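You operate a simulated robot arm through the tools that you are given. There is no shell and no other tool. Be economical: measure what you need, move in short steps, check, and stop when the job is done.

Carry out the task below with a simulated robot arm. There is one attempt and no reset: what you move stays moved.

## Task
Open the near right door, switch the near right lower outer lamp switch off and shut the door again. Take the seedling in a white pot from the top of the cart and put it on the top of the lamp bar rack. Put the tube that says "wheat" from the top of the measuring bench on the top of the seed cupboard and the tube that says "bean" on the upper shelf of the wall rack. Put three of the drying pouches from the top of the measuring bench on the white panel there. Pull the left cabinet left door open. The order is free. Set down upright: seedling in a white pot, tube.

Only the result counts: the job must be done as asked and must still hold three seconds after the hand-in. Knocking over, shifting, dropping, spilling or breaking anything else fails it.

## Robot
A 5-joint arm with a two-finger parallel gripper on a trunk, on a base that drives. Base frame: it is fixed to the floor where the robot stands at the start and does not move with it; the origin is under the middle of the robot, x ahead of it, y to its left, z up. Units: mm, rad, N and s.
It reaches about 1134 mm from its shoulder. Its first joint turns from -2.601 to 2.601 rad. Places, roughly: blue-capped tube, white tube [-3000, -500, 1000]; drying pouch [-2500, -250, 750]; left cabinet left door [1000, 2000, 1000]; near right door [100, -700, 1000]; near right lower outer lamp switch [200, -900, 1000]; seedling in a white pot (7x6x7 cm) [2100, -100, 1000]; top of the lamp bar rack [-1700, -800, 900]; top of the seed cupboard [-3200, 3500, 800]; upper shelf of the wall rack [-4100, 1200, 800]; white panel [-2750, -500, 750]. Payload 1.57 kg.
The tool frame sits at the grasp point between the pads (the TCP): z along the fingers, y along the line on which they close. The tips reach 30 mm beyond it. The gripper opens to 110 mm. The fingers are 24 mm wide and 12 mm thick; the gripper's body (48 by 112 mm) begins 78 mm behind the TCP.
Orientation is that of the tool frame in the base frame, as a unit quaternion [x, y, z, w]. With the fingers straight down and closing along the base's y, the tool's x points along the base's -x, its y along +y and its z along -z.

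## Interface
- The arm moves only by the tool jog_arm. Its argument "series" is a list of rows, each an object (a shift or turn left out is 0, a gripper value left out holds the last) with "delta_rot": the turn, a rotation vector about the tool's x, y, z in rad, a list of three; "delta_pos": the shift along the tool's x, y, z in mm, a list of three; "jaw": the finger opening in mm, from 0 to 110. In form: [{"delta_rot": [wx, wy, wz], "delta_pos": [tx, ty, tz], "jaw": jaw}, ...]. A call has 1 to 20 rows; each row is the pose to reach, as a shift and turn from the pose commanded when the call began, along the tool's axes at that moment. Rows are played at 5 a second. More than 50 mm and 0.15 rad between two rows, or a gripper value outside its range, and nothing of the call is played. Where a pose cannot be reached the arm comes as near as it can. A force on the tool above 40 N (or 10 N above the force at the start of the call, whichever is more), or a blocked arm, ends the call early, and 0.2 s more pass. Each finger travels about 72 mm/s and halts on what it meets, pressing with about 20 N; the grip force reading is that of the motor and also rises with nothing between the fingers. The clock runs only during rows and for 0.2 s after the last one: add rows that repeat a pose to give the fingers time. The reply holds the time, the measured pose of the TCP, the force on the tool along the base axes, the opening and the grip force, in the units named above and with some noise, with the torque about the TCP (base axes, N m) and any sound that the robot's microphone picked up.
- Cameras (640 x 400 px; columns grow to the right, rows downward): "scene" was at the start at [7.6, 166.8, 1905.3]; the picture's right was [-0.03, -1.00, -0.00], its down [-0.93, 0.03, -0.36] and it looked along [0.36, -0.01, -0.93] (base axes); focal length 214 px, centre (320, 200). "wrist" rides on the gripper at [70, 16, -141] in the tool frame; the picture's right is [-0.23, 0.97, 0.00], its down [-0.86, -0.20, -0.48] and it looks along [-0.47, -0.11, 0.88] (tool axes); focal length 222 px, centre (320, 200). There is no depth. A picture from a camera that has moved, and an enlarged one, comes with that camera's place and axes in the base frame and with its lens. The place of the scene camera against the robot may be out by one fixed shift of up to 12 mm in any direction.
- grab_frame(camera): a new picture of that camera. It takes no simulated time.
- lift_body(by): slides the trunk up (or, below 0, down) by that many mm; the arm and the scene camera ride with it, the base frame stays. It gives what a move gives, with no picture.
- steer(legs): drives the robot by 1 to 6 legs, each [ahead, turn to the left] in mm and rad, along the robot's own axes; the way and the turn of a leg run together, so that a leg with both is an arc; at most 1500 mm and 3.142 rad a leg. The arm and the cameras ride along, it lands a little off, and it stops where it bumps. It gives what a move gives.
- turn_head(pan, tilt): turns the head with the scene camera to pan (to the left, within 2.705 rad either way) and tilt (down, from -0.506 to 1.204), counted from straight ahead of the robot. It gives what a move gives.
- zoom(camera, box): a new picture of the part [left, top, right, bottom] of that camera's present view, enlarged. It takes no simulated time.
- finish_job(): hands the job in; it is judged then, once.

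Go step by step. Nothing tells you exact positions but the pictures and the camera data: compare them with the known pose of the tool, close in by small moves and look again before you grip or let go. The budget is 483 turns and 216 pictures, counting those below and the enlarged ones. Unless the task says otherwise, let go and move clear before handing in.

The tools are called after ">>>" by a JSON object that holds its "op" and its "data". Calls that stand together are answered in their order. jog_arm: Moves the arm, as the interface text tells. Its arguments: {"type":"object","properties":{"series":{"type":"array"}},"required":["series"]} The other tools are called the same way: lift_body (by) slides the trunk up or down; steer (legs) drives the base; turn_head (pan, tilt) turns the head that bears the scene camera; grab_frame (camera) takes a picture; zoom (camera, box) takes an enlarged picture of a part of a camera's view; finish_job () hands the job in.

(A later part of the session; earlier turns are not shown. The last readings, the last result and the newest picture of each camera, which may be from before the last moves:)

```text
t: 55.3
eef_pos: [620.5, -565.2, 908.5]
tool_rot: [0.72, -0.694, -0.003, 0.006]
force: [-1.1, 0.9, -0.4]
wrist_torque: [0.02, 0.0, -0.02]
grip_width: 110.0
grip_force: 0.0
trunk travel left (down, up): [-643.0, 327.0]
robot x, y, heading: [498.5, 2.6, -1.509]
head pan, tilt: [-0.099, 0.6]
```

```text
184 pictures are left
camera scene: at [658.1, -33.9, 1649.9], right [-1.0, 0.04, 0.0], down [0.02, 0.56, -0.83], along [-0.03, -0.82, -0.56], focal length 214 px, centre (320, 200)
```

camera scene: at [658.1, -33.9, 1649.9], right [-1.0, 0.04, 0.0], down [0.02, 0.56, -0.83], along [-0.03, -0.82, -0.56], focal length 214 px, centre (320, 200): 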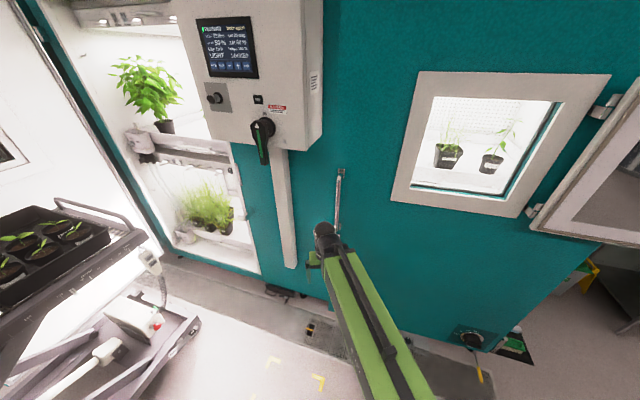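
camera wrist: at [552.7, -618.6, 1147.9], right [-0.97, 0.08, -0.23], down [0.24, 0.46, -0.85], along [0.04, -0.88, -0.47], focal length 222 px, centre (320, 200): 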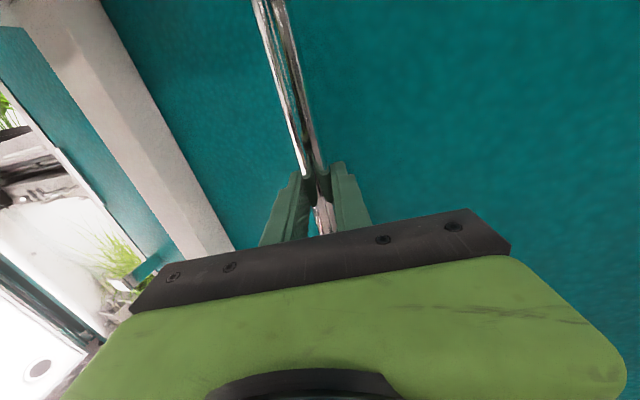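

Now facing the door. I'll turn slightly more and back off so the tool can be levelled clear of the handle.

>>> {"op": "steer", "data": {"legs": [[0, -0.1], [-150, 0]]}}

>>> {"op": "jog_arm", "data": {"series": [{"delta_pos": [33, 0, 0], "delta_rot": [0, 0.13, 0]}, {"delta_pos": [64, 0, -6], "delta_rot": [0, 0.26, 0]}, {"delta_pos": [93, 0, -16], "delta_rot": [0, 0.39, 0]}, {"delta_pos": [121, 0, -30], "delta_rot": [0, 0.52, 0]}, {"delta_pos": [148, 0, -48], "delta_rot": [0, 0.65, 0]}, {"delta_pos": [172, 0, -68], "delta_rot": [0, 0.78, 0]}, {"delta_pos": [193, 0, -91], "delta_rot": [0, 0.91, 0]}, {"delta_pos": [210, 0, -117], "delta_rot": [0, 1.04, 0]}, {"delta_pos": [224, 0, -145], "delta_rot": [0, 1.17, 0]}, {"delta_pos": [235, 0, -175], "delta_rot": [0, 1.3, 0]}, {"delta_pos": [242, 0, -206], "delta_rot": [0, 1.43, 0]}, {"delta_pos": [245, 0, -240], "delta_rot": [0, 1.571, 0]}]}}

>>> {"op": "grab_frame", "data": {"camera": "wrist"}}

>>> {"op": "grab_frame", "data": {"camera": "scene"}}

```text
t: 57.2
eef_pos: [567.5, -424.4, 909.5]
tool_rot: [-0.683, 0.73, 0.002, -0.007]
force: [0.3, 0.3, -0.1]
wrist_torque: [-0.01, -0.03, 0.0]
grip_width: 109.9
grip_force: 0.1
trunk travel left (down, up): [-643.0, 327.0]
robot x, y, heading: [505.8, 146.3, -1.621]
head pan, tilt: [-0.099, 0.6]
```

```text
t: 59.8
eef_pos: [555.3, -667.6, 1149.9]
tool_rot: [0.484, -0.511, 0.483, 0.521]
force: [-0.1, -0.2, 0.4]
wrist_torque: [0.03, -0.02, -0.01]
grip_width: 110.3
grip_force: 0.1
trunk travel left (down, up): [-643.0, 327.0]
robot x, y, heading: [504.6, 148.0, -1.622]
head pan, tilt: [-0.099, 0.6]
```

```text
183 pictures are left
camera wrist: at [549.9, -523.8, 1219.1], right [-0.97, 0.06, -0.22], down [0.22, 0.46, -0.86], along [0.05, -0.89, -0.46], focal length 222 px, centre (320, 200)
```

wrist: 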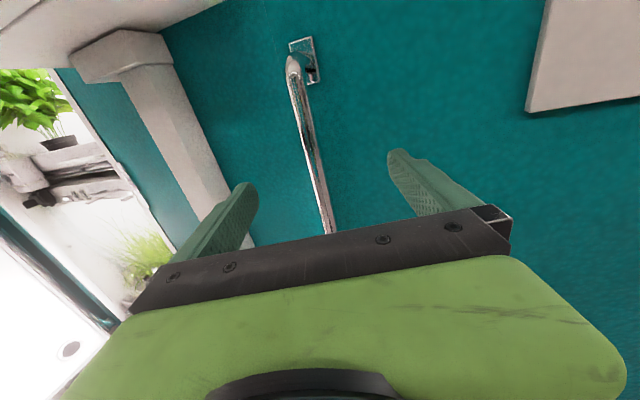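

```text
182 pictures are left
camera scene: at [660.0, 98.4, 1649.9], right [-0.99, 0.15, 0.0], down [0.08, 0.56, -0.83], along [-0.12, -0.82, -0.56], focal length 214 px, centre (320, 200)
```

scene: 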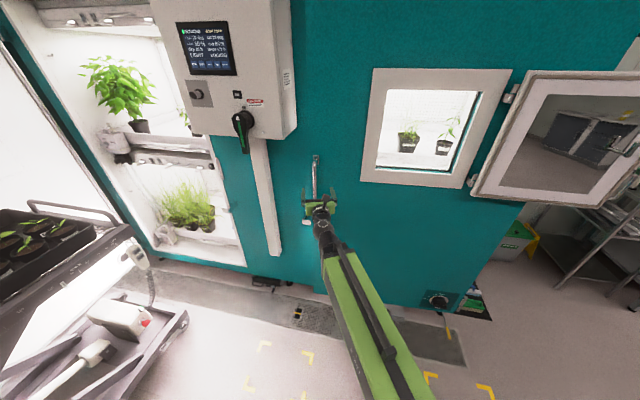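

>>> {"op": "jog_arm", "data": {"series": [{"delta_pos": [-10, 0, 30]}, {"delta_pos": [-20, 0, 60]}, {"delta_pos": [-30, 0, 90]}, {"delta_pos": [-30, 0, 90], "jaw": 60}, {"delta_pos": [-30, 0, 90], "jaw": 30}, {"delta_pos": [-30, 0, 90], "jaw": 0}, {"delta_pos": [-30, 0, 90], "jaw": 0}, {"delta_pos": [-30, 0, 90], "jaw": 0}]}}

>>> {"op": "grab_frame", "data": {"camera": "wrist"}}

```text
t: 61.6
eef_pos: [556.3, -756.6, 1148.3]
tool_rot: [0.488, -0.51, 0.482, 0.519]
force: [32.9, -8.6, 8.9]
wrist_torque: [-0.14, -0.91, 0.24]
grip_width: 20.2
grip_force: 33.5
out of reach, approached as far as the arm can: row 1, 2, 3, 4, 5, 6, 7, 8
trunk travel left (down, up): [-643.0, 327.0]
robot x, y, heading: [501.0, 152.0, -1.623]
head pan, tilt: [-0.099, 0.6]
```

```text
181 pictures are left
camera wrist: at [550.1, -614.4, 1218.4], right [-0.98, 0.06, -0.21], down [0.21, 0.46, -0.86], along [0.05, -0.88, -0.46], focal length 222 px, centre (320, 200)
```

wrist: 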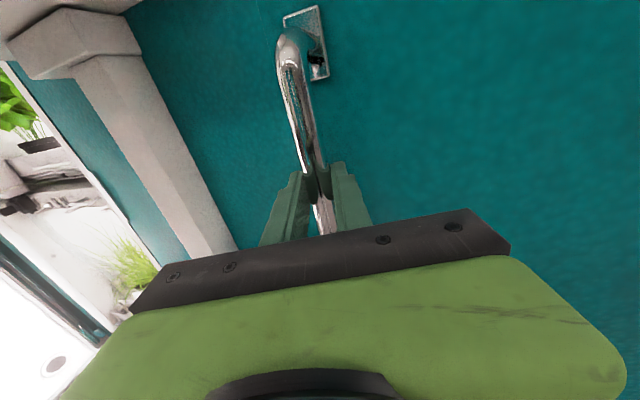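

>>> {"op": "steer", "data": {"legs": [[-200, -0.04]]}}

>>> {"op": "grab_frame", "data": {"camera": "scene"}}

```text
t: 62.2
eef_pos: [556.6, -756.3, 1148.4]
tool_rot: [0.489, -0.509, 0.485, 0.516]
force: [4.1, -1.8, -1.9]
wrist_torque: [0.38, -0.9, 0.31]
grip_width: 19.7
grip_force: 34.0
trunk travel left (down, up): [-643.0, 327.0]
robot x, y, heading: [502.5, 154.2, -1.628]
head pan, tilt: [-0.099, 0.6]
stopped in leg 1: the force on the tool passed its limit at 46 N (the readings are from after the stop); the commanded pose is now the measured one
```

```text
180 pictures are left
camera scene: at [660.6, 99.8, 1649.7], right [-0.99, 0.15, 0.0], down [0.08, 0.56, -0.82], along [-0.12, -0.82, -0.57], focal length 214 px, centre (320, 200)
```

scene: 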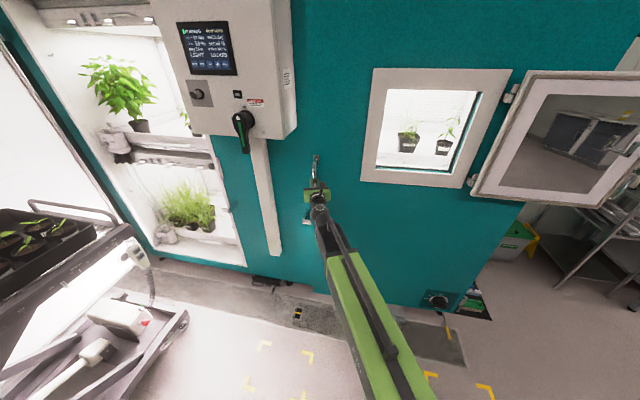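

>>> {"op": "jog_arm", "data": {"series": [{"delta_pos": [0, 0, -4]}, {"delta_pos": [0, 0, -10]}, {"delta_pos": [0, 0, -16]}, {"delta_pos": [0, 1, -22]}, {"delta_pos": [0, 1, -28]}, {"delta_pos": [0, 2, -34]}, {"delta_pos": [0, 2, -40]}, {"delta_pos": [0, 3, -46]}, {"delta_pos": [0, 4, -52]}, {"delta_pos": [0, 5, -58]}, {"delta_pos": [0, 6, -64]}, {"delta_pos": [0, 7, -70]}, {"delta_pos": [0, 8, -76]}, {"delta_pos": [0, 10, -82]}, {"delta_pos": [0, 11, -88]}, {"delta_pos": [0, 12, -94]}, {"delta_pos": [0, 14, -100]}]}}

>>> {"op": "grab_frame", "data": {"camera": "wrist"}}

```text
t: 63.6
eef_pos: [563.4, -724.9, 1148.5]
tool_rot: [0.493, -0.506, 0.489, 0.513]
force: [12.4, -2.2, 4.6]
wrist_torque: [0.62, -0.94, 0.34]
grip_width: 19.9
grip_force: 34.0
trunk travel left (down, up): [-643.0, 327.0]
robot x, y, heading: [504.1, 154.6, -1.619]
head pan, tilt: [-0.099, 0.6]
stopped in row 6: the force on the tool passed its limit at 41 N (the readings are from after the stop); the commanded pose is now the measured one
```

```text
179 pictures are left
camera wrist: at [554.1, -582.4, 1218.3], right [-0.98, 0.04, -0.22], down [0.21, 0.47, -0.86], along [0.07, -0.88, -0.46], focal length 222 px, centre (320, 200)
```

wrist: 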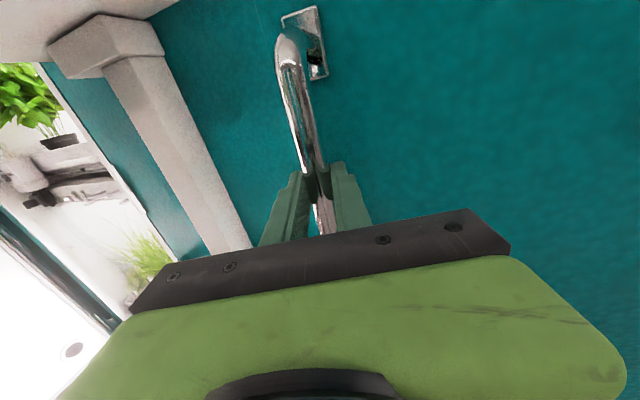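

>>> {"op": "jog_arm", "data": {"series": [{"delta_pos": [0, -5, 0]}, {"delta_pos": [0, -5, -5]}, {"delta_pos": [0, -5, -10]}, {"delta_pos": [0, -5, -15]}, {"delta_pos": [0, -5, -20]}, {"delta_pos": [0, -5, -25]}, {"delta_pos": [0, -5, -30]}, {"delta_pos": [0, -5, -35]}, {"delta_pos": [0, -5, -40]}, {"delta_pos": [0, -4, -45]}, {"delta_pos": [0, -4, -50]}, {"delta_pos": [0, -3, -55]}, {"delta_pos": [0, -3, -60]}, {"delta_pos": [0, -2, -65]}, {"delta_pos": [0, -2, -70]}, {"delta_pos": [0, -1, -75]}, {"delta_pos": [0, 0, -80]}]}}

```text
t: 66.1
eef_pos: [573.9, -672.9, 1147.6]
tool_rot: [0.496, -0.502, 0.493, 0.509]
force: [15.4, -1.8, 3.3]
wrist_torque: [0.55, -0.92, 0.36]
grip_width: 20.0
grip_force: 33.7
trunk travel left (down, up): [-643.0, 327.0]
robot x, y, heading: [501.7, 150.3, -1.617]
head pan, tilt: [-0.099, 0.6]
stopped in row 12: the force on the tool passed its limit at 41 N (the readings are from after the stop); the commanded pose is now the measured one
```

>>> {"op": "jog_arm", "data": {"series": [{"delta_pos": [0, -7, 0]}, {"delta_pos": [0, -14, 0]}, {"delta_pos": [0, -14, -5]}, {"delta_pos": [0, -14, -10]}, {"delta_pos": [0, -14, -15]}, {"delta_pos": [0, -14, -20]}, {"delta_pos": [0, -14, -25]}, {"delta_pos": [0, -14, -30]}, {"delta_pos": [0, -14, -35]}, {"delta_pos": [0, -14, -40]}, {"delta_pos": [0, -14, -45]}]}}

>>> {"op": "grab_frame", "data": {"camera": "scene"}}

```text
t: 67.0
eef_pos: [575.4, -668.1, 1148.7]
tool_rot: [0.489, -0.51, 0.486, 0.515]
force: [-12.3, 2.8, -4.4]
wrist_torque: [-0.53, -0.64, -0.42]
grip_width: 19.9
grip_force: 34.0
trunk travel left (down, up): [-643.0, 327.0]
robot x, y, heading: [504.8, 148.6, -1.619]
head pan, tilt: [-0.099, 0.6]
stopped in row 4: the force on the tool passed its limit at 40 N (the readings are from after the stop); the commanded pose is now the measured one
```

```text
178 pictures are left
camera scene: at [658.4, 100.4, 1650.0], right [-0.99, 0.15, 0.0], down [0.09, 0.56, -0.83], along [-0.12, -0.82, -0.56], focal length 214 px, centre (320, 200)
```

scene: 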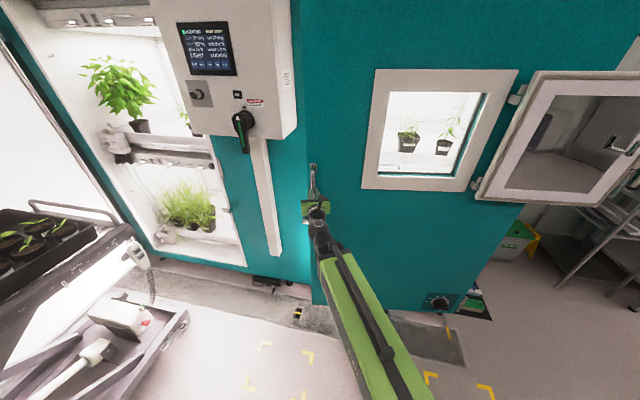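

>>> {"op": "jog_arm", "data": {"series": [{"delta_pos": [0, 5, 0]}, {"delta_pos": [0, 5, -5]}, {"delta_pos": [0, 5, -10]}, {"delta_pos": [0, 4, -15]}, {"delta_pos": [0, 4, -20]}, {"delta_pos": [0, 3, -25]}, {"delta_pos": [0, 3, -30]}, {"delta_pos": [0, 2, -35]}, {"delta_pos": [0, 2, -40]}, {"delta_pos": [0, 1, -45]}, {"delta_pos": [0, 1, -50]}, {"delta_pos": [0, 0, -55]}, {"delta_pos": [0, -1, -60]}, {"delta_pos": [0, -2, -65]}, {"delta_pos": [0, -3, -70]}]}}

```text
t: 69.7
eef_pos: [577.6, -650.1, 1149.0]
tool_rot: [0.485, -0.514, 0.481, 0.519]
force: [-15.5, 3.5, -6.4]
wrist_torque: [-0.59, -0.63, -0.41]
grip_width: 19.7
grip_force: 33.4
out of reach, approached as far as the arm can: row 5, 6, 7, 8, 9, 10, 11, 12, 13
trunk travel left (down, up): [-643.0, 327.0]
robot x, y, heading: [505.1, 155.9, -1.623]
head pan, tilt: [-0.099, 0.6]
stopped in row 13: the force on the tool passed its limit at 47 N (the readings are from after the stop); the commanded pose is now the measured one
```

>>> {"op": "jog_arm", "data": {"series": [{"delta_pos": [0, 3, 0], "jaw": 60}, {"delta_pos": [0, 3, 0], "jaw": 110}, {"delta_pos": [0, 3, 0], "jaw": 110}, {"delta_pos": [0, 3, 0], "jaw": 110}]}}

>>> {"op": "steer", "data": {"legs": [[-260, 0]]}}

>>> {"op": "grab_frame", "data": {"camera": "wrist"}}

>>> {"op": "grab_frame", "data": {"camera": "scene"}}

```text
t: 70.7
eef_pos: [578.4, -651.3, 1148.0]
tool_rot: [0.488, -0.51, 0.483, 0.518]
force: [0.1, 0.3, 0.7]
wrist_torque: [0.01, 0.01, 0.0]
grip_width: 109.9
grip_force: 0.1
trunk travel left (down, up): [-643.0, 327.0]
robot x, y, heading: [501.3, 151.2, -1.617]
head pan, tilt: [-0.099, 0.6]
```

```text
t: 72.5
eef_pos: [592.1, -395.6, 1148.1]
tool_rot: [0.488, -0.51, 0.484, 0.517]
force: [-0.3, -0.7, -0.9]
wrist_torque: [-0.02, 0.02, 0.01]
grip_width: 110.0
grip_force: 0.1
trunk travel left (down, up): [-643.0, 327.0]
robot x, y, heading: [515.2, 411.1, -1.62]
head pan, tilt: [-0.099, 0.6]
```

```text
177 pictures are left
camera wrist: at [585.4, -252.2, 1218.7], right [-0.97, 0.06, -0.22], down [0.22, 0.46, -0.86], along [0.05, -0.88, -0.46], focal length 222 px, centre (320, 200)
```

wrist: 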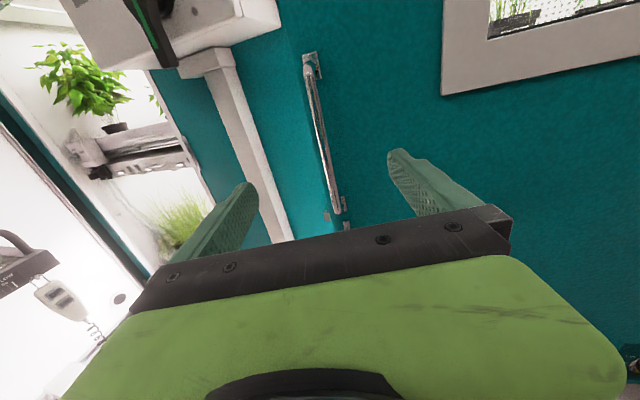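

```text
176 pictures are left
camera scene: at [673.1, 356.5, 1649.9], right [-0.99, 0.15, 0.0], down [0.08, 0.56, -0.83], along [-0.12, -0.82, -0.56], focal length 214 px, centre (320, 200)
```

scene: 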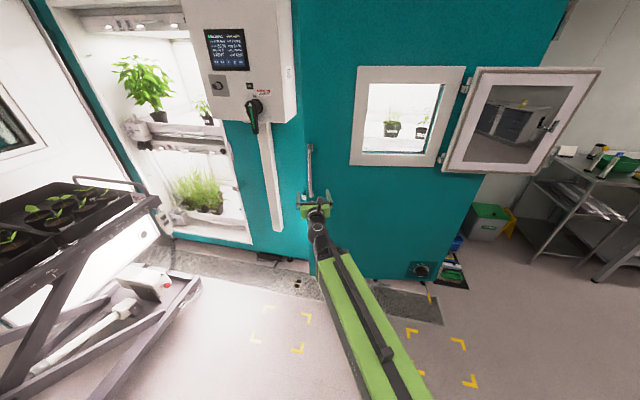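

>>> {"op": "jog_arm", "data": {"series": [{"delta_pos": [0, 0, 45]}, {"delta_pos": [0, 0, 90]}, {"delta_pos": [0, 0, 135]}, {"delta_pos": [0, 0, 180]}, {"delta_pos": [0, 0, 220]}, {"delta_pos": [0, 0, 250]}, {"delta_pos": [0, 0, 250], "jaw": 60}, {"delta_pos": [0, 0, 250], "jaw": 40}, {"delta_pos": [0, 0, 250], "jaw": 40}]}}

>>> {"op": "grab_frame", "data": {"camera": "wrist"}}

```text
t: 74.5
eef_pos: [575.3, -646.6, 1149.3]
tool_rot: [0.487, -0.51, 0.484, 0.518]
force: [0.0, 0.3, 0.3]
wrist_torque: [0.02, -0.01, -0.04]
grip_width: 39.9
grip_force: 0.0
trunk travel left (down, up): [-643.0, 327.0]
robot x, y, heading: [519.1, 404.6, -1.621]
head pan, tilt: [-0.099, 0.6]
```

```text
175 pictures are left
camera wrist: at [569.1, -503.2, 1218.6], right [-0.97, 0.06, -0.22], down [0.22, 0.46, -0.86], along [0.05, -0.88, -0.46], focal length 222 px, centre (320, 200)
```

wrist: 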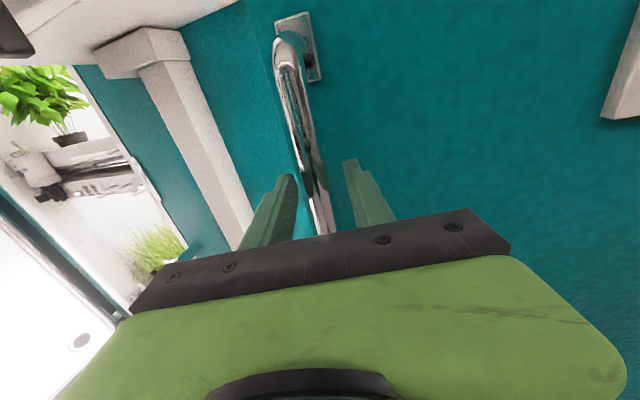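

>>> {"op": "jog_arm", "data": {"series": [{"delta_pos": [0, -3, 0], "jaw": 10}, {"delta_pos": [0, -3, 0], "jaw": 0}, {"delta_pos": [0, -3, 0], "jaw": 0}, {"delta_pos": [0, -3, -5]}, {"delta_pos": [0, -3, -10]}, {"delta_pos": [0, -3, -15]}, {"delta_pos": [0, -3, -20]}, {"delta_pos": [0, -3, -25]}, {"delta_pos": [0, -3, -30]}, {"delta_pos": [0, -3, -35]}, {"delta_pos": [0, -3, -40]}, {"delta_pos": [0, -3, -45]}, {"delta_pos": [0, -3, -50]}, {"delta_pos": [0, -3, -55]}, {"delta_pos": [0, -3, -60]}, {"delta_pos": [0, -3, -65]}]}}

```text
t: 77.9
eef_pos: [584.1, -579.7, 1148.8]
tool_rot: [0.487, -0.511, 0.483, 0.518]
force: [-3.4, 1.9, 3.9]
wrist_torque: [-0.2, -0.81, 0.03]
grip_width: 20.0
grip_force: 34.1
trunk travel left (down, up): [-643.0, 327.0]
robot x, y, heading: [516.5, 410.7, -1.617]
head pan, tilt: [-0.099, 0.6]
```

>>> {"op": "jog_arm", "data": {"series": [{"delta_pos": [0, 1, -6]}, {"delta_pos": [0, 1, -12]}, {"delta_pos": [0, 2, -18]}, {"delta_pos": [0, 2, -24]}, {"delta_pos": [0, 3, -30]}, {"delta_pos": [0, 3, -36]}, {"delta_pos": [0, 4, -42]}, {"delta_pos": [0, 4, -48]}, {"delta_pos": [0, 5, -54]}, {"delta_pos": [0, 6, -60]}, {"delta_pos": [0, 7, -66]}, {"delta_pos": [0, 8, -72]}, {"delta_pos": [0, 9, -78]}, {"delta_pos": [0, 10, -84]}, {"delta_pos": [0, 11, -90]}, {"delta_pos": [0, 12, -96]}, {"delta_pos": [0, 13, -102]}, {"delta_pos": [0, 14, -108]}, {"delta_pos": [0, 15, -114]}, {"delta_pos": [0, 16, -120]}]}}

>>> {"op": "grab_frame", "data": {"camera": "scene"}}

```text
t: 81.5
eef_pos: [586.6, -479.9, 1148.3]
tool_rot: [0.492, -0.506, 0.489, 0.513]
force: [12.5, 0.2, 1.0]
wrist_torque: [0.65, -0.96, 0.4]
grip_width: 20.2
grip_force: 33.7
trunk travel left (down, up): [-643.0, 327.0]
robot x, y, heading: [519.7, 408.7, -1.619]
head pan, tilt: [-0.099, 0.6]
stopped in row 17: the force on the tool passed its limit at 41 N (the readings are from after the stop); the commanded pose is now the measured one
```

```text
174 pictures are left
camera scene: at [674.7, 356.3, 1649.7], right [-0.99, 0.15, 0.0], down [0.08, 0.56, -0.83], along [-0.12, -0.82, -0.56], focal length 214 px, centre (320, 200)
```

scene: 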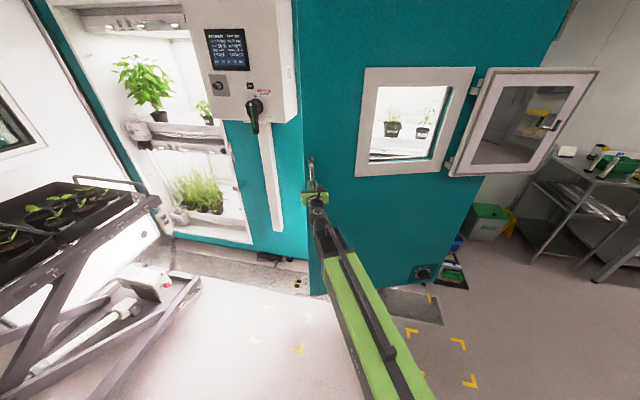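

The opening is about 20°, and the handle path shows the wall is slanted with the hinge near (-370,-580). I'll relieve the side force and try pulling by driving back.

>>> {"op": "jog_arm", "data": {"series": [{"delta_pos": [0, -3, 0]}, {"delta_pos": [0, -5, 0]}]}}

>>> {"op": "steer", "data": {"legs": [[-150, -0.036]]}}

```text
t: 82.1
eef_pos: [587.0, -480.0, 1148.9]
tool_rot: [0.49, -0.508, 0.486, 0.515]
force: [3.3, 0.7, -1.4]
wrist_torque: [0.21, -0.92, 0.07]
grip_width: 19.8
grip_force: 33.4
trunk travel left (down, up): [-643.0, 327.0]
robot x, y, heading: [520.8, 406.1, -1.617]
head pan, tilt: [-0.099, 0.6]
```

```text
t: 83.5
eef_pos: [570.3, -340.6, 1151.3]
tool_rot: [0.485, -0.512, 0.483, 0.519]
force: [5.4, 0.1, 23.6]
wrist_torque: [-0.09, -0.8, 0.25]
grip_width: 19.7
grip_force: 33.4
trunk travel left (down, up): [-643.0, 327.0]
robot x, y, heading: [525.9, 545.5, -1.647]
head pan, tilt: [-0.099, 0.6]
stopped in leg 1: the force on the tool passed its limit at 45 N (the readings are from after the stop); the commanded pose is now the measured one
```

>>> {"op": "jog_arm", "data": {"series": [{"delta_pos": [4, -2, 0]}, {"delta_pos": [4, -2, 0]}]}}

>>> {"op": "steer", "data": {"legs": [[-155, -0.061]]}}

```text
t: 84.1
eef_pos: [570.9, -341.7, 1151.6]
tool_rot: [0.486, -0.511, 0.483, 0.519]
force: [7.9, 1.1, 25.4]
wrist_torque: [-0.26, -0.8, 0.22]
grip_width: 19.9
grip_force: 33.5
out of reach, approached as far as the arm can: row 1, 2
trunk travel left (down, up): [-643.0, 327.0]
robot x, y, heading: [525.8, 546.0, -1.649]
head pan, tilt: [-0.099, 0.6]
```

```text
t: 85.5
eef_pos: [533.0, -188.9, 1148.9]
tool_rot: [0.469, -0.527, 0.466, 0.534]
force: [-4.7, -2.1, 11.0]
wrist_torque: [0.03, -0.71, -0.08]
grip_width: 20.1
grip_force: 33.6
trunk travel left (down, up): [-643.0, 327.0]
robot x, y, heading: [537.9, 702.7, -1.707]
head pan, tilt: [-0.099, 0.6]
```

>>> {"op": "steer", "data": {"legs": [[-180, -0.125]]}}

>>> {"op": "grab_frame", "data": {"camera": "scene"}}

>>> {"op": "grab_frame", "data": {"camera": "wrist"}}

```text
t: 87.0
eef_pos: [448.8, -4.5, 1147.7]
tool_rot: [0.431, -0.56, 0.428, 0.564]
force: [-35.5, -19.0, 8.4]
wrist_torque: [-0.26, -0.52, -0.46]
grip_width: 19.5
grip_force: 33.5
trunk travel left (down, up): [-643.0, 327.0]
robot x, y, heading: [563.8, 881.5, -1.844]
head pan, tilt: [-0.099, 0.6]
```

```text
173 pictures are left
camera scene: at [701.8, 793.7, 1650.4], right [-0.93, 0.36, 0.0], down [0.21, 0.53, -0.82], along [-0.3, -0.77, -0.57], focal length 214 px, centre (320, 200)
```

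scene: 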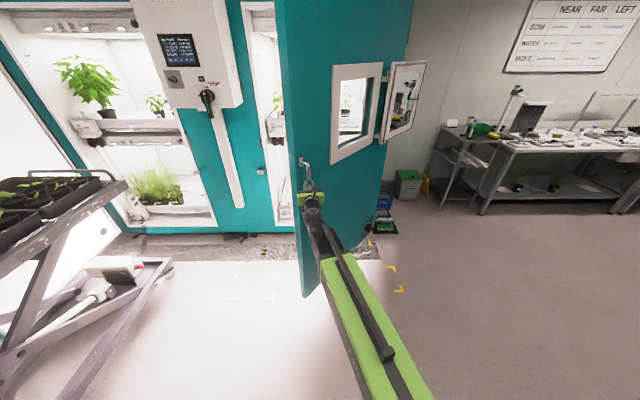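

```text
172 pictures are left
camera wrist: at [471.3, 135.7, 1217.4], right [-0.94, 0.25, -0.22], down [0.31, 0.41, -0.86], along [-0.13, -0.88, -0.47], focal length 222 px, centre (320, 200)
```

wrist: 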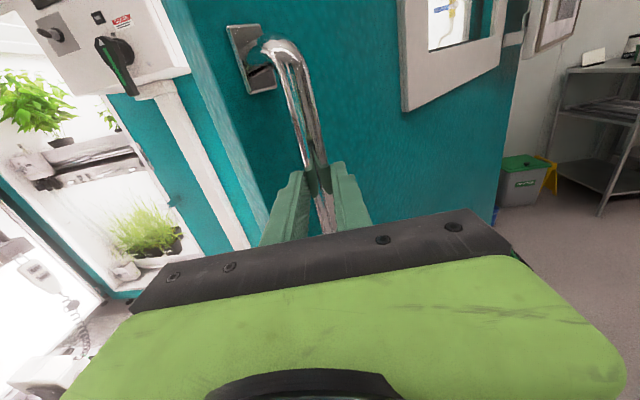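

>>> {"op": "jog_arm", "data": {"series": [{"delta_pos": [0, 4, 2]}, {"delta_pos": [0, 8, 4]}, {"delta_pos": [0, 10, 5]}]}}

>>> {"op": "steer", "data": {"legs": [[-175, -0.25]]}}

```text
t: 87.8
eef_pos: [448.4, -6.3, 1150.0]
tool_rot: [0.435, -0.556, 0.43, 0.563]
force: [29.1, 17.6, -14.6]
wrist_torque: [0.27, -0.88, 0.58]
grip_width: 19.9
grip_force: 34.0
trunk travel left (down, up): [-643.0, 327.0]
robot x, y, heading: [564.9, 880.9, -1.839]
head pan, tilt: [-0.099, 0.6]
```

```text
t: 89.3
eef_pos: [275.5, 205.7, 1147.8]
tool_rot: [0.352, -0.612, 0.349, 0.616]
force: [-4.5, -7.3, 0.7]
wrist_torque: [-0.24, -0.85, 0.13]
grip_width: 20.0
grip_force: 33.7
trunk travel left (down, up): [-643.0, 327.0]
robot x, y, heading: [613.3, 1042.8, -2.08]
head pan, tilt: [-0.099, 0.6]
stopped in leg 1: the force on the tool passed its limit at 176 N (the readings are from after the stop); the commanded pose is now the measured one
```

>>> {"op": "grab_frame", "data": {"camera": "scene"}}

>>> {"op": "grab_frame", "data": {"camera": "wrist"}}

```text
171 pictures are left
camera scene: at [730.9, 920.6, 1649.8], right [-0.82, 0.57, 0.0], down [0.32, 0.46, -0.82], along [-0.47, -0.68, -0.57], focal length 214 px, centre (320, 200)
```

scene: 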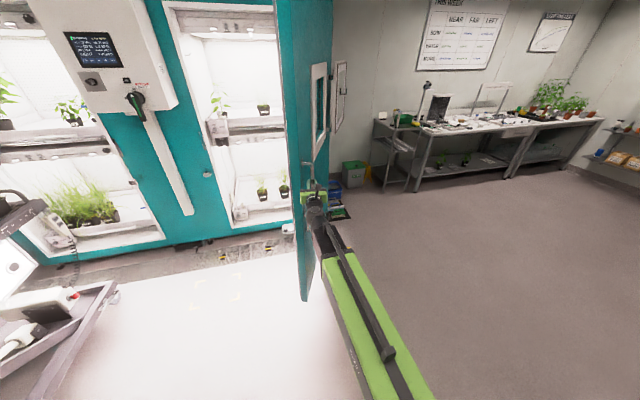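

```text
170 pictures are left
camera wrist: at [333.9, 336.0, 1217.8], right [-0.84, 0.5, -0.22], down [0.41, 0.31, -0.86], along [-0.36, -0.81, -0.46], focal length 222 px, centre (320, 200)
```

wrist: 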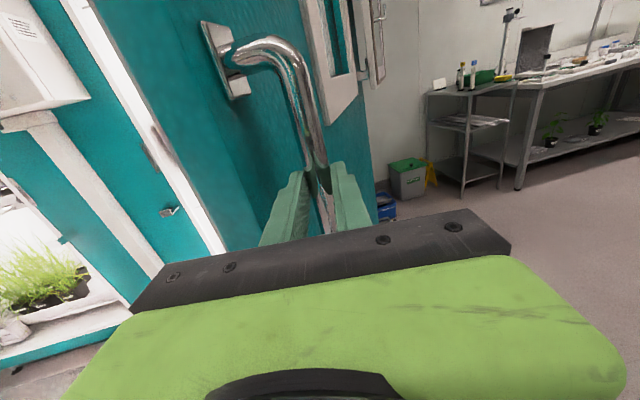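

The door is open about 60°. I'll release the bar, back away, and look into the chamber for the switch.

>>> {"op": "jog_arm", "data": {"series": [{"delta_pos": [0, 0, 0], "jaw": 45}, {"delta_pos": [0, 0, 0], "jaw": 60}, {"delta_pos": [0, 0, 0], "jaw": 60}]}}

>>> {"op": "steer", "data": {"legs": [[-150, 0]]}}

>>> {"op": "turn_head", "data": {"pan": 0.15, "tilt": 0.3}}

>>> {"op": "grab_frame", "data": {"camera": "scene"}}

>>> {"op": "zoom", "data": {"camera": "scene", "box": [200, 20, 360, 220]}}

```text
t: 90.1
eef_pos: [274.0, 208.4, 1148.1]
tool_rot: [0.352, -0.612, 0.347, 0.617]
force: [0.1, -1.1, -0.2]
wrist_torque: [0.01, 0.05, 0.0]
grip_width: 59.7
grip_force: 0.1
trunk travel left (down, up): [-643.0, 327.0]
robot x, y, heading: [617.5, 1040.1, -2.08]
head pan, tilt: [-0.099, 0.6]
```

```text
t: 91.4
eef_pos: [351.1, 337.3, 1147.8]
tool_rot: [0.354, -0.61, 0.349, 0.617]
force: [0.6, 0.2, -0.3]
wrist_torque: [0.0, 0.0, 0.01]
grip_width: 60.2
grip_force: 0.1
trunk travel left (down, up): [-643.0, 327.0]
robot x, y, heading: [687.1, 1169.9, -2.08]
head pan, tilt: [-0.099, 0.6]
```

```text
t: 92.2
eef_pos: [351.9, 337.0, 1148.5]
tool_rot: [0.354, -0.611, 0.35, 0.616]
force: [-0.5, -0.8, -0.1]
wrist_torque: [0.0, 0.02, 0.0]
grip_width: 60.0
grip_force: 0.0
trunk travel left (down, up): [-643.0, 327.0]
robot x, y, heading: [683.7, 1170.5, -2.078]
head pan, tilt: [0.15, 0.3]
```

```text
169 pictures are left
camera scene: at [822.5, 1038.6, 1677.3], right [-0.94, 0.35, 0.0], down [0.1, 0.28, -0.96], along [-0.33, -0.89, -0.3], focal length 214 px, centre (320, 200)
```

scene: 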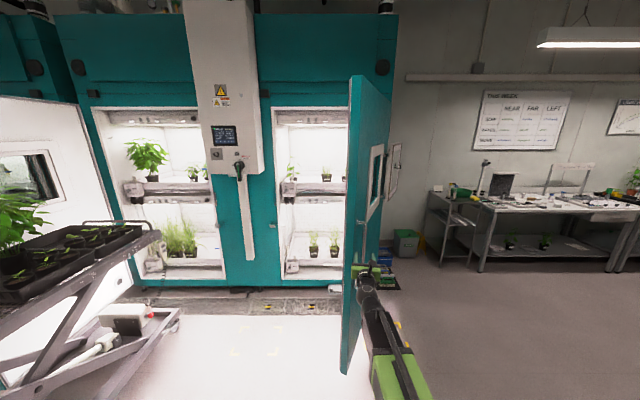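

```text
2.00 times, centred on (280, 120) of scene
camera zoom: at [822.5, 1038.6, 1677.3], right [-0.94, 0.35, 0.0], down [0.1, 0.28, -0.96], along [-0.33, -0.89, -0.3], focal length 429 px, centre (400, 360)
```

zoom: 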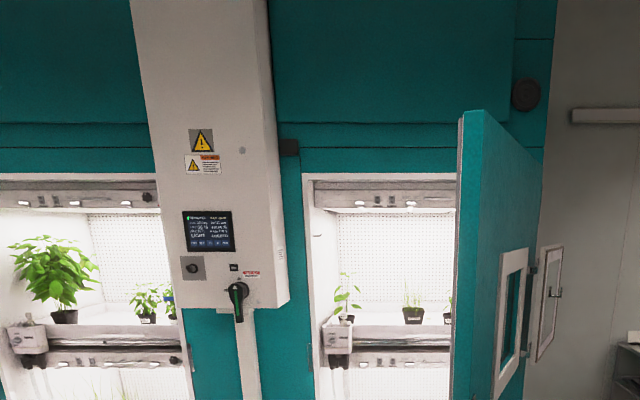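

The lower lamp bar with small switches sits under the middle shelf. I'll turn and approach the opening from the right side of the door for a close look.

>>> {"op": "steer", "data": {"legs": [[0, 0.4], [500, 0]]}}

>>> {"op": "turn_head", "data": {"pan": -0.15, "tilt": 0.4}}

>>> {"op": "grab_frame", "data": {"camera": "scene"}}

>>> {"op": "zoom", "data": {"camera": "scene", "box": [240, 80, 400, 180]}}

```text
t: 96.3
eef_pos: [672.8, -212.8, 1147.2]
tool_rot: [0.473, -0.524, 0.469, 0.53]
force: [0.1, 0.0, -0.1]
wrist_torque: [-0.01, 0.0, 0.0]
grip_width: 59.8
grip_force: 0.1
trunk travel left (down, up): [-643.0, 327.0]
robot x, y, heading: [635.9, 687.1, -1.667]
head pan, tilt: [0.15, 0.3]
```

```text
t: 97.1
eef_pos: [672.0, -213.1, 1149.8]
tool_rot: [0.473, -0.524, 0.469, 0.531]
force: [-0.3, 0.8, -0.2]
wrist_torque: [-0.01, 0.03, 0.03]
grip_width: 60.1
grip_force: 0.1
trunk travel left (down, up): [-643.0, 327.0]
robot x, y, heading: [642.0, 688.8, -1.665]
head pan, tilt: [-0.15, 0.4]
```

```text
167 pictures are left
camera scene: at [787.4, 624.0, 1668.1], right [-0.97, 0.24, 0.0], down [0.09, 0.38, -0.92], along [-0.22, -0.89, -0.39], focal length 214 px, centre (320, 200)
```

scene: 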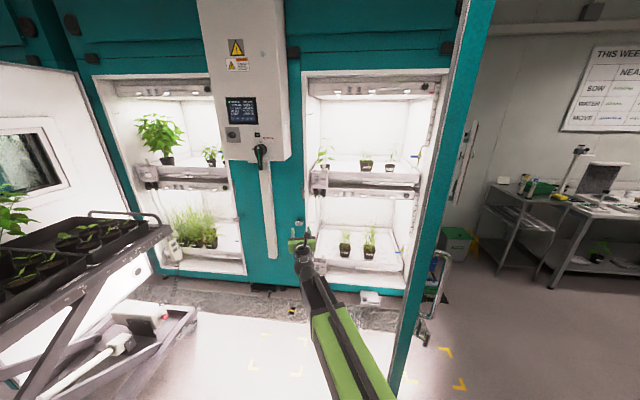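

```text
4.00 times, centred on (320, 130) of scene
camera zoom: at [787.4, 624.0, 1668.1], right [-0.97, 0.24, 0.0], down [0.09, 0.38, -0.92], along [-0.22, -0.89, -0.39], focal length 858 px, centre (320, 480)
```

zoom: 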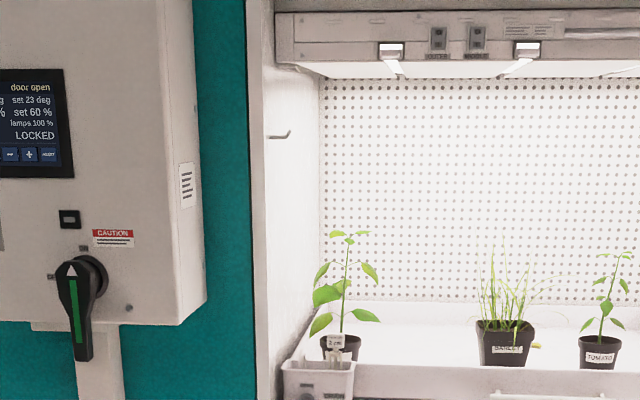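

>>> {"op": "zoom", "data": {"camera": "scene", "box": [290, 155, 450, 255]}}

>>> {"op": "zoom", "data": {"camera": "scene", "box": [310, 165, 370, 205]}}

```text
4.00 times, centred on (370, 205) of scene
camera zoom: at [787.4, 624.0, 1668.1], right [-0.97, 0.24, 0.0], down [0.09, 0.38, -0.92], along [-0.22, -0.89, -0.39], focal length 858 px, centre (120, 180)
```

zoom: 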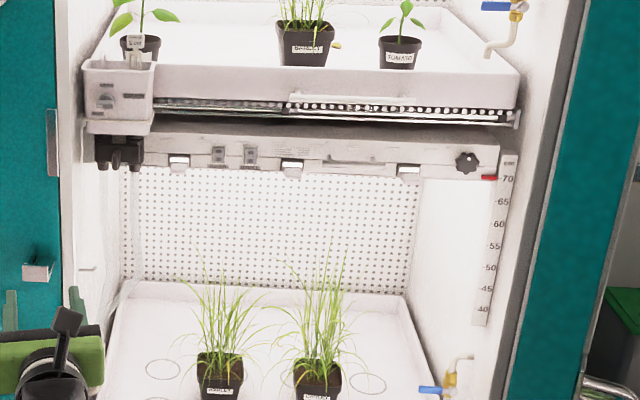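

```text
10.00 times, centred on (340, 185) of scene
camera zoom: at [787.4, 624.0, 1668.1], right [-0.97, 0.24, 0.0], down [0.09, 0.38, -0.92], along [-0.22, -0.89, -0.39], focal length 2145 px, centre (120, 350)
```

zoom: 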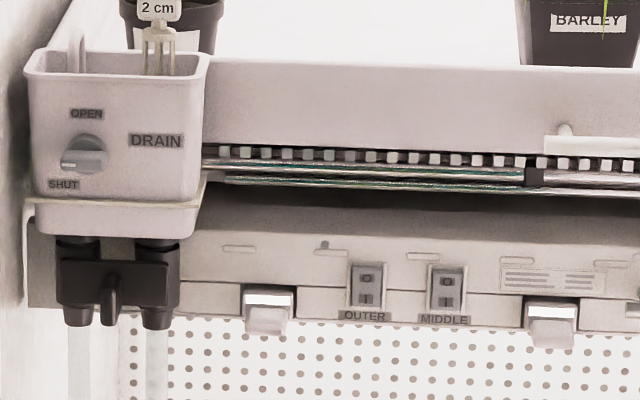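

The switch marked OUTER is at about (204,-900,1035). The door blocks the straight approach, so I'll sweep the closed gripper against its inner face to open it further.

>>> {"op": "jog_arm", "data": {"series": [{"jaw": 30}, {"jaw": 0}, {"jaw": 0}, {"jaw": 0}]}}

>>> {"op": "steer", "data": {"legs": [[0, -0.6]]}}

>>> {"op": "grab_frame", "data": {"camera": "scene"}}

```text
t: 98.1
eef_pos: [673.2, -214.1, 1148.8]
tool_rot: [0.473, -0.524, 0.469, 0.531]
force: [0.9, -0.2, -0.8]
wrist_torque: [0.0, -0.04, -0.04]
grip_width: 0.0
grip_force: 20.3
trunk travel left (down, up): [-643.0, 327.0]
robot x, y, heading: [639.2, 688.5, -1.667]
head pan, tilt: [-0.15, 0.4]
```

```text
t: 100.2
eef_pos: [153.4, -75.4, 1148.7]
tool_rot: [0.296, -0.641, 0.291, 0.646]
force: [-0.7, 0.0, 1.3]
wrist_torque: [0.01, 0.0, 0.01]
grip_width: 0.0
grip_force: 20.1
trunk travel left (down, up): [-643.0, 327.0]
robot x, y, heading: [622.0, 696.4, -2.258]
head pan, tilt: [-0.15, 0.4]
```

```text
163 pictures are left
camera scene: at [712.1, 557.5, 1668.2], right [-0.67, 0.74, 0.0], down [0.29, 0.26, -0.92], along [-0.69, -0.62, -0.39], focal length 214 px, centre (320, 200)
```

scene: 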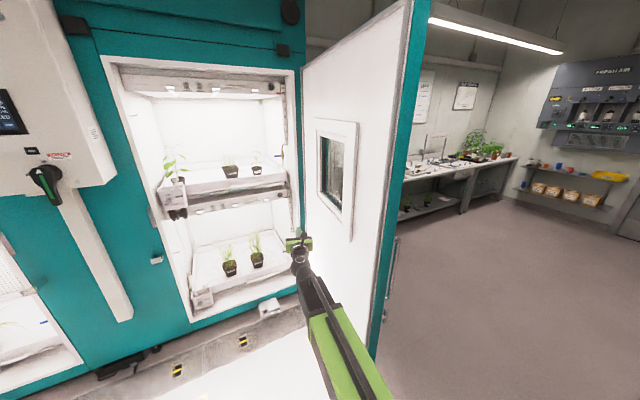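

>>> {"op": "steer", "data": {"legs": [[0, -0.3]]}}

>>> {"op": "steer", "data": {"legs": [[0, -0.2]]}}

>>> {"op": "grab_frame", "data": {"camera": "scene"}}

```text
t: 101.5
eef_pos: [-51.0, 96.7, 1149.2]
tool_rot: [0.198, -0.677, 0.192, 0.682]
force: [0.6, -0.3, 0.0]
wrist_torque: [0.01, 0.03, -0.08]
grip_width: 0.0
grip_force: 20.0
trunk travel left (down, up): [-643.0, 327.0]
robot x, y, heading: [619.8, 700.3, -2.548]
head pan, tilt: [-0.15, 0.4]
```

```text
t: 102.5
eef_pos: [-102.3, 155.1, 1148.9]
tool_rot: [0.173, -0.685, 0.168, 0.688]
force: [-0.4, 0.1, -0.1]
wrist_torque: [-0.03, 0.02, 0.03]
grip_width: 0.1
grip_force: 20.4
trunk travel left (down, up): [-643.0, 327.0]
robot x, y, heading: [617.6, 702.6, -2.614]
head pan, tilt: [-0.15, 0.4]
stopped in leg 1: the force on the tool passed its limit at 49 N (the readings are from after the stop); the commanded pose is now the measured one
```

```text
162 pictures are left
camera scene: at [652.3, 541.2, 1668.2], right [-0.37, 0.93, 0.0], down [0.36, 0.14, -0.92], along [-0.86, -0.34, -0.39], focal length 214 px, centre (320, 200)
```

scene: 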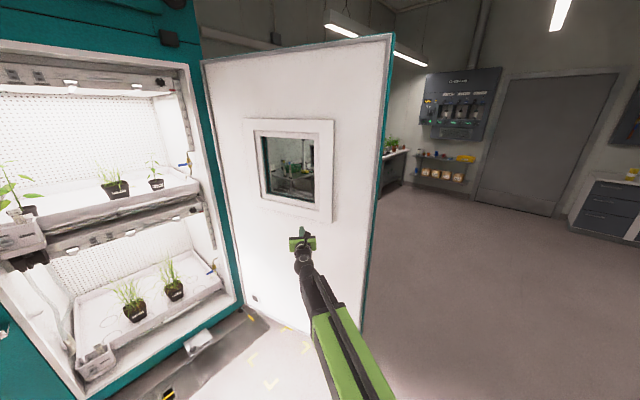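

>>> {"op": "steer", "data": {"legs": [[0, -0.1]]}}

>>> {"op": "steer", "data": {"legs": [[0, -0.1]]}}

>>> {"op": "steer", "data": {"legs": [[0, -0.1]]}}

```text
t: 103.5
eef_pos: [-157.2, 234.5, 1149.7]
tool_rot: [0.135, -0.693, 0.131, 0.696]
force: [0.0, 0.2, 0.3]
wrist_torque: [-0.02, 0.01, -0.03]
grip_width: 0.0
grip_force: 19.8
trunk travel left (down, up): [-643.0, 327.0]
robot x, y, heading: [617.0, 704.4, -2.711]
head pan, tilt: [-0.15, 0.4]
```

```text
t: 104.4
eef_pos: [-198.5, 314.9, 1148.6]
tool_rot: [0.1, -0.699, 0.096, 0.702]
force: [0.0, -1.2, -0.1]
wrist_torque: [0.02, 0.0, -0.02]
grip_width: 0.0
grip_force: 20.3
trunk travel left (down, up): [-643.0, 327.0]
robot x, y, heading: [613.2, 701.9, -2.801]
head pan, tilt: [-0.15, 0.4]
```

```text
t: 105.3
eef_pos: [-234.9, 402.9, 1148.8]
tool_rot: [0.063, -0.703, 0.058, 0.706]
force: [0.5, -0.5, 0.2]
wrist_torque: [0.01, -0.03, -0.04]
grip_width: 0.0
grip_force: 20.1
trunk travel left (down, up): [-643.0, 327.0]
robot x, y, heading: [617.9, 706.1, -2.901]
head pan, tilt: [-0.15, 0.4]
```

The door is about 90° open. Now I'll turn back to aim at the switch, drive closer and lower the trunk.

>>> {"op": "steer", "data": {"legs": [[0, 1.007]]}}

>>> {"op": "steer", "data": {"legs": [[450, 0]]}}

>>> {"op": "lift_body", "data": {"by": -60}}

>>> {"op": "grab_frame", "data": {"camera": "wrist"}}

>>> {"op": "grab_frame", "data": {"camera": "scene"}}

```text
t: 108.3
eef_pos: [415.7, -173.4, 1149.2]
tool_rot: [0.393, -0.586, 0.39, 0.591]
force: [0.4, 0.1, 0.8]
wrist_torque: [-0.01, -0.02, 0.02]
grip_width: 0.0
grip_force: 20.4
trunk travel left (down, up): [-643.0, 327.0]
robot x, y, heading: [643.9, 698.9, -1.906]
head pan, tilt: [-0.15, 0.4]
```

```text
t: 110.9
eef_pos: [255.7, -585.7, 1147.6]
tool_rot: [0.39, -0.589, 0.387, 0.593]
force: [-0.2, -0.1, 0.9]
wrist_torque: [0.02, 0.02, -0.01]
grip_width: 0.0
grip_force: 19.9
trunk travel left (down, up): [-643.0, 327.0]
robot x, y, heading: [492.3, 284.1, -1.923]
head pan, tilt: [-0.15, 0.4]
```

```text
t: 111.9
eef_pos: [255.4, -586.3, 1089.3]
tool_rot: [0.39, -0.588, 0.388, 0.593]
force: [0.6, -0.7, 0.3]
wrist_torque: [0.0, 0.0, 0.0]
grip_width: 0.1
grip_force: 20.1
trunk travel left (down, up): [-583.0, 387.0]
robot x, y, heading: [491.3, 283.4, -1.928]
head pan, tilt: [-0.15, 0.4]
```

```text
161 pictures are left
camera wrist: at [297.9, -449.3, 1158.4], right [-0.9, 0.39, -0.22], down [0.37, 0.36, -0.86], along [-0.25, -0.85, -0.46], focal length 222 px, centre (320, 200)
```

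wrist: 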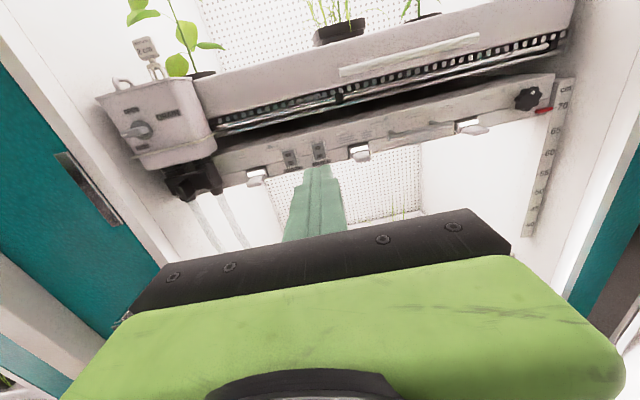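

```text
160 pictures are left
camera scene: at [621.5, 185.0, 1608.1], right [-0.88, 0.48, 0.0], down [0.19, 0.34, -0.92], along [-0.44, -0.81, -0.39], focal length 214 px, centre (320, 200)
```

scene: 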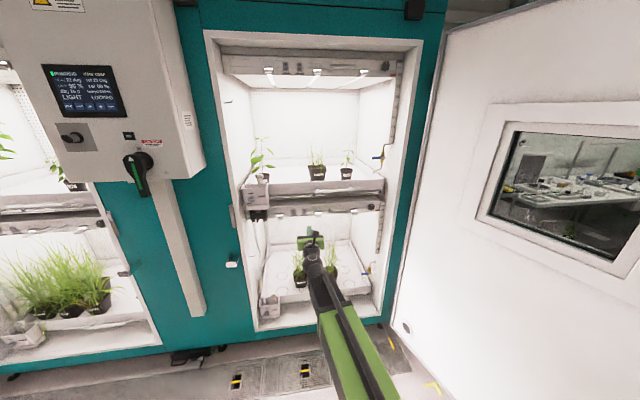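

>>> {"op": "zoom", "data": {"camera": "wrist", "box": [260, 135, 350, 185]}}

>>> {"op": "zoom", "data": {"camera": "scene", "box": [240, 190, 340, 250]}}

```text
7.11 times, centred on (305, 160) of wrist
camera zoom: at [297.9, -449.3, 1158.4], right [-0.9, 0.39, -0.22], down [0.37, 0.36, -0.86], along [-0.25, -0.85, -0.46], focal length 1580 px, centre (427, 484)
```

zoom: 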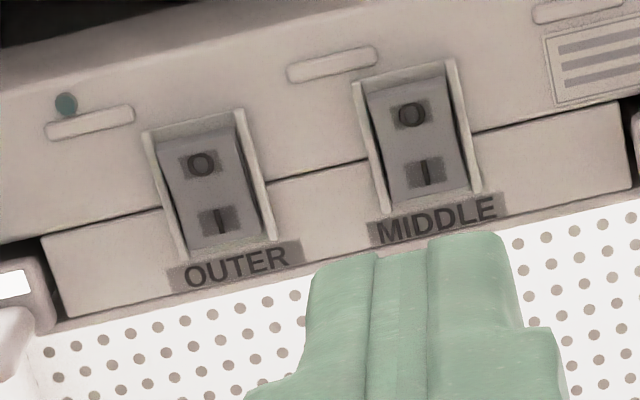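

```text
6.40 times, centred on (290, 220) of scene
camera zoom: at [621.5, 185.0, 1608.1], right [-0.88, 0.48, 0.0], down [0.19, 0.34, -0.92], along [-0.44, -0.81, -0.39], focal length 1373 px, centre (512, 72)
```

zoom: 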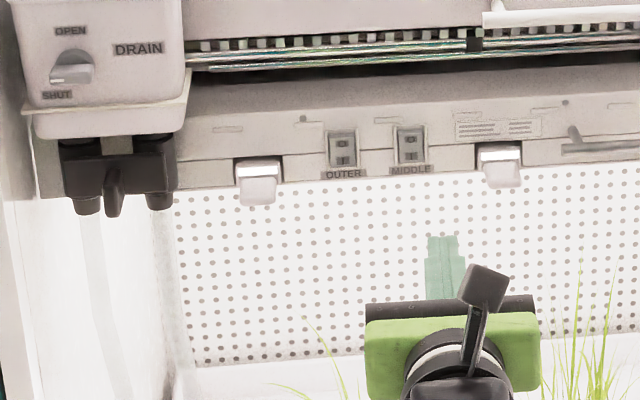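

O (off) is the top half of the OUTER rocker, at about (200,-935,1033). I'll turn a touch left, creep forward, lower, and look again.

>>> {"op": "steer", "data": {"legs": [[0, 0.07], [180, 0]]}}

>>> {"op": "lift_body", "data": {"by": -46}}

>>> {"op": "grab_frame", "data": {"camera": "wrist"}}

>>> {"op": "zoom", "data": {"camera": "wrist", "box": [260, 120, 380, 195]}}

```text
t: 113.9
eef_pos: [273.0, -774.0, 1087.2]
tool_rot: [0.413, -0.573, 0.41, 0.577]
force: [-1.4, 0.5, -0.7]
wrist_torque: [0.01, 0.02, 0.0]
grip_width: 0.3
grip_force: 20.0
trunk travel left (down, up): [-583.0, 387.0]
robot x, y, heading: [445.5, 114.9, -1.853]
head pan, tilt: [-0.15, 0.4]
```

```text
t: 114.8
eef_pos: [273.5, -773.9, 1041.2]
tool_rot: [0.412, -0.574, 0.409, 0.578]
force: [0.2, -0.3, 0.5]
wrist_torque: [0.02, 0.01, 0.0]
grip_width: 0.0
grip_force: 19.6
trunk travel left (down, up): [-537.0, 433.0]
robot x, y, heading: [443.9, 114.0, -1.856]
head pan, tilt: [-0.15, 0.4]
```

```text
157 pictures are left
camera wrist: at [305.6, -633.7, 1112.4], right [-0.92, 0.32, -0.22], down [0.34, 0.39, -0.86], along [-0.19, -0.87, -0.46], focal length 222 px, centre (320, 200)
```

wrist: 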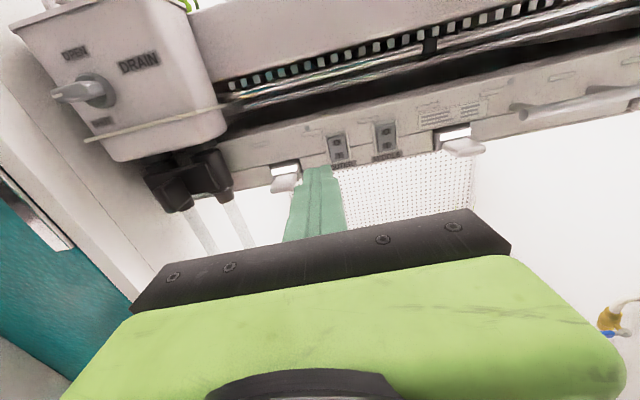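

```text
5.33 times, centred on (320, 158) of wrist
camera zoom: at [305.6, -633.7, 1112.4], right [-0.92, 0.32, -0.22], down [0.34, 0.39, -0.86], along [-0.19, -0.87, -0.46], focal length 1185 px, centre (320, 427)
```

zoom: 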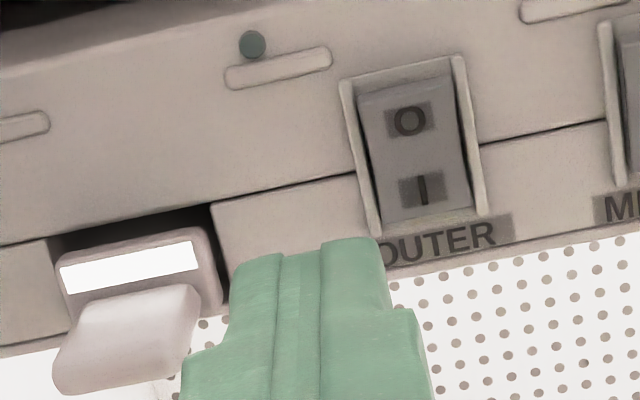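

>>> {"op": "jog_arm", "data": {"series": [{"delta_pos": [-3, 10, 30]}, {"delta_pos": [-6, 21, 60]}, {"delta_pos": [-8, 21, 95]}]}}

>>> {"op": "zoom", "data": {"camera": "wrist", "box": [260, 120, 380, 195]}}

```text
t: 115.6
eef_pos: [220.8, -857.6, 1042.1]
tool_rot: [0.412, -0.575, 0.409, 0.577]
force: [0.0, 0.3, 0.8]
wrist_torque: [-0.02, 0.01, 0.02]
grip_width: 0.2
grip_force: 20.0
out of reach, approached as far as the arm can: row 2, 3
trunk travel left (down, up): [-537.0, 433.0]
robot x, y, heading: [440.6, 114.3, -1.851]
head pan, tilt: [-0.15, 0.4]
```

```text
5.33 times, centred on (320, 158) of wrist
camera zoom: at [254.0, -718.3, 1112.0], right [-0.92, 0.32, -0.22], down [0.34, 0.39, -0.86], along [-0.19, -0.86, -0.47], focal length 1185 px, centre (320, 427)
```

zoom: 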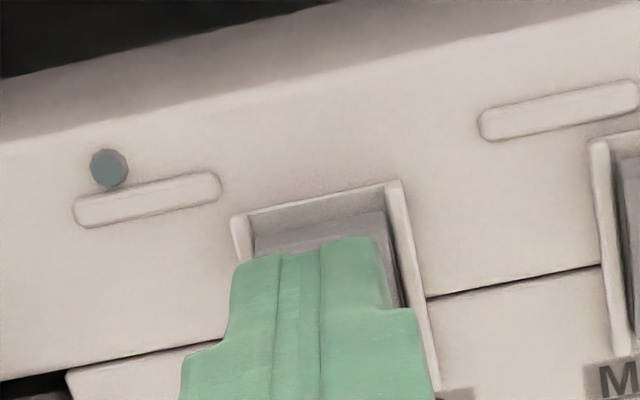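

>>> {"op": "lift_body", "data": {"by": -8}}

>>> {"op": "jog_arm", "data": {"series": [{"delta_pos": [0, 0, 6]}, {"delta_pos": [0, 0, 12]}, {"delta_pos": [0, 0, 16]}]}}

>>> {"op": "zoom", "data": {"camera": "wrist", "box": [260, 120, 380, 195]}}

```text
t: 116.1
eef_pos: [222.4, -857.1, 1033.2]
tool_rot: [0.412, -0.575, 0.408, 0.577]
force: [-0.3, 0.1, 0.6]
wrist_torque: [-0.02, 0.05, -0.03]
grip_width: 0.0
grip_force: 19.7
trunk travel left (down, up): [-529.0, 441.0]
robot x, y, heading: [444.6, 112.6, -1.847]
head pan, tilt: [-0.15, 0.4]
```

```text
t: 116.9
eef_pos: [216.9, -871.0, 1033.8]
tool_rot: [0.412, -0.575, 0.408, 0.577]
force: [0.4, -1.0, 0.3]
wrist_torque: [0.0, 0.01, 0.02]
grip_width: 0.0
grip_force: 20.0
trunk travel left (down, up): [-529.0, 441.0]
robot x, y, heading: [444.7, 110.9, -1.847]
head pan, tilt: [-0.15, 0.4]
```

```text
5.33 times, centred on (320, 158) of wrist
camera zoom: at [248.9, -732.5, 1104.1], right [-0.92, 0.32, -0.22], down [0.34, 0.39, -0.86], along [-0.19, -0.86, -0.47], focal length 1185 px, centre (320, 427)
```

zoom: 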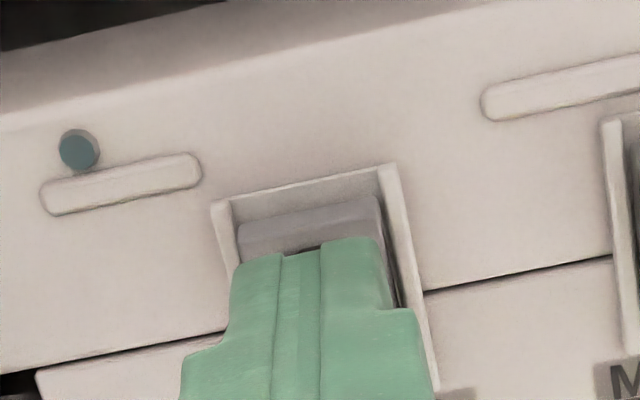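

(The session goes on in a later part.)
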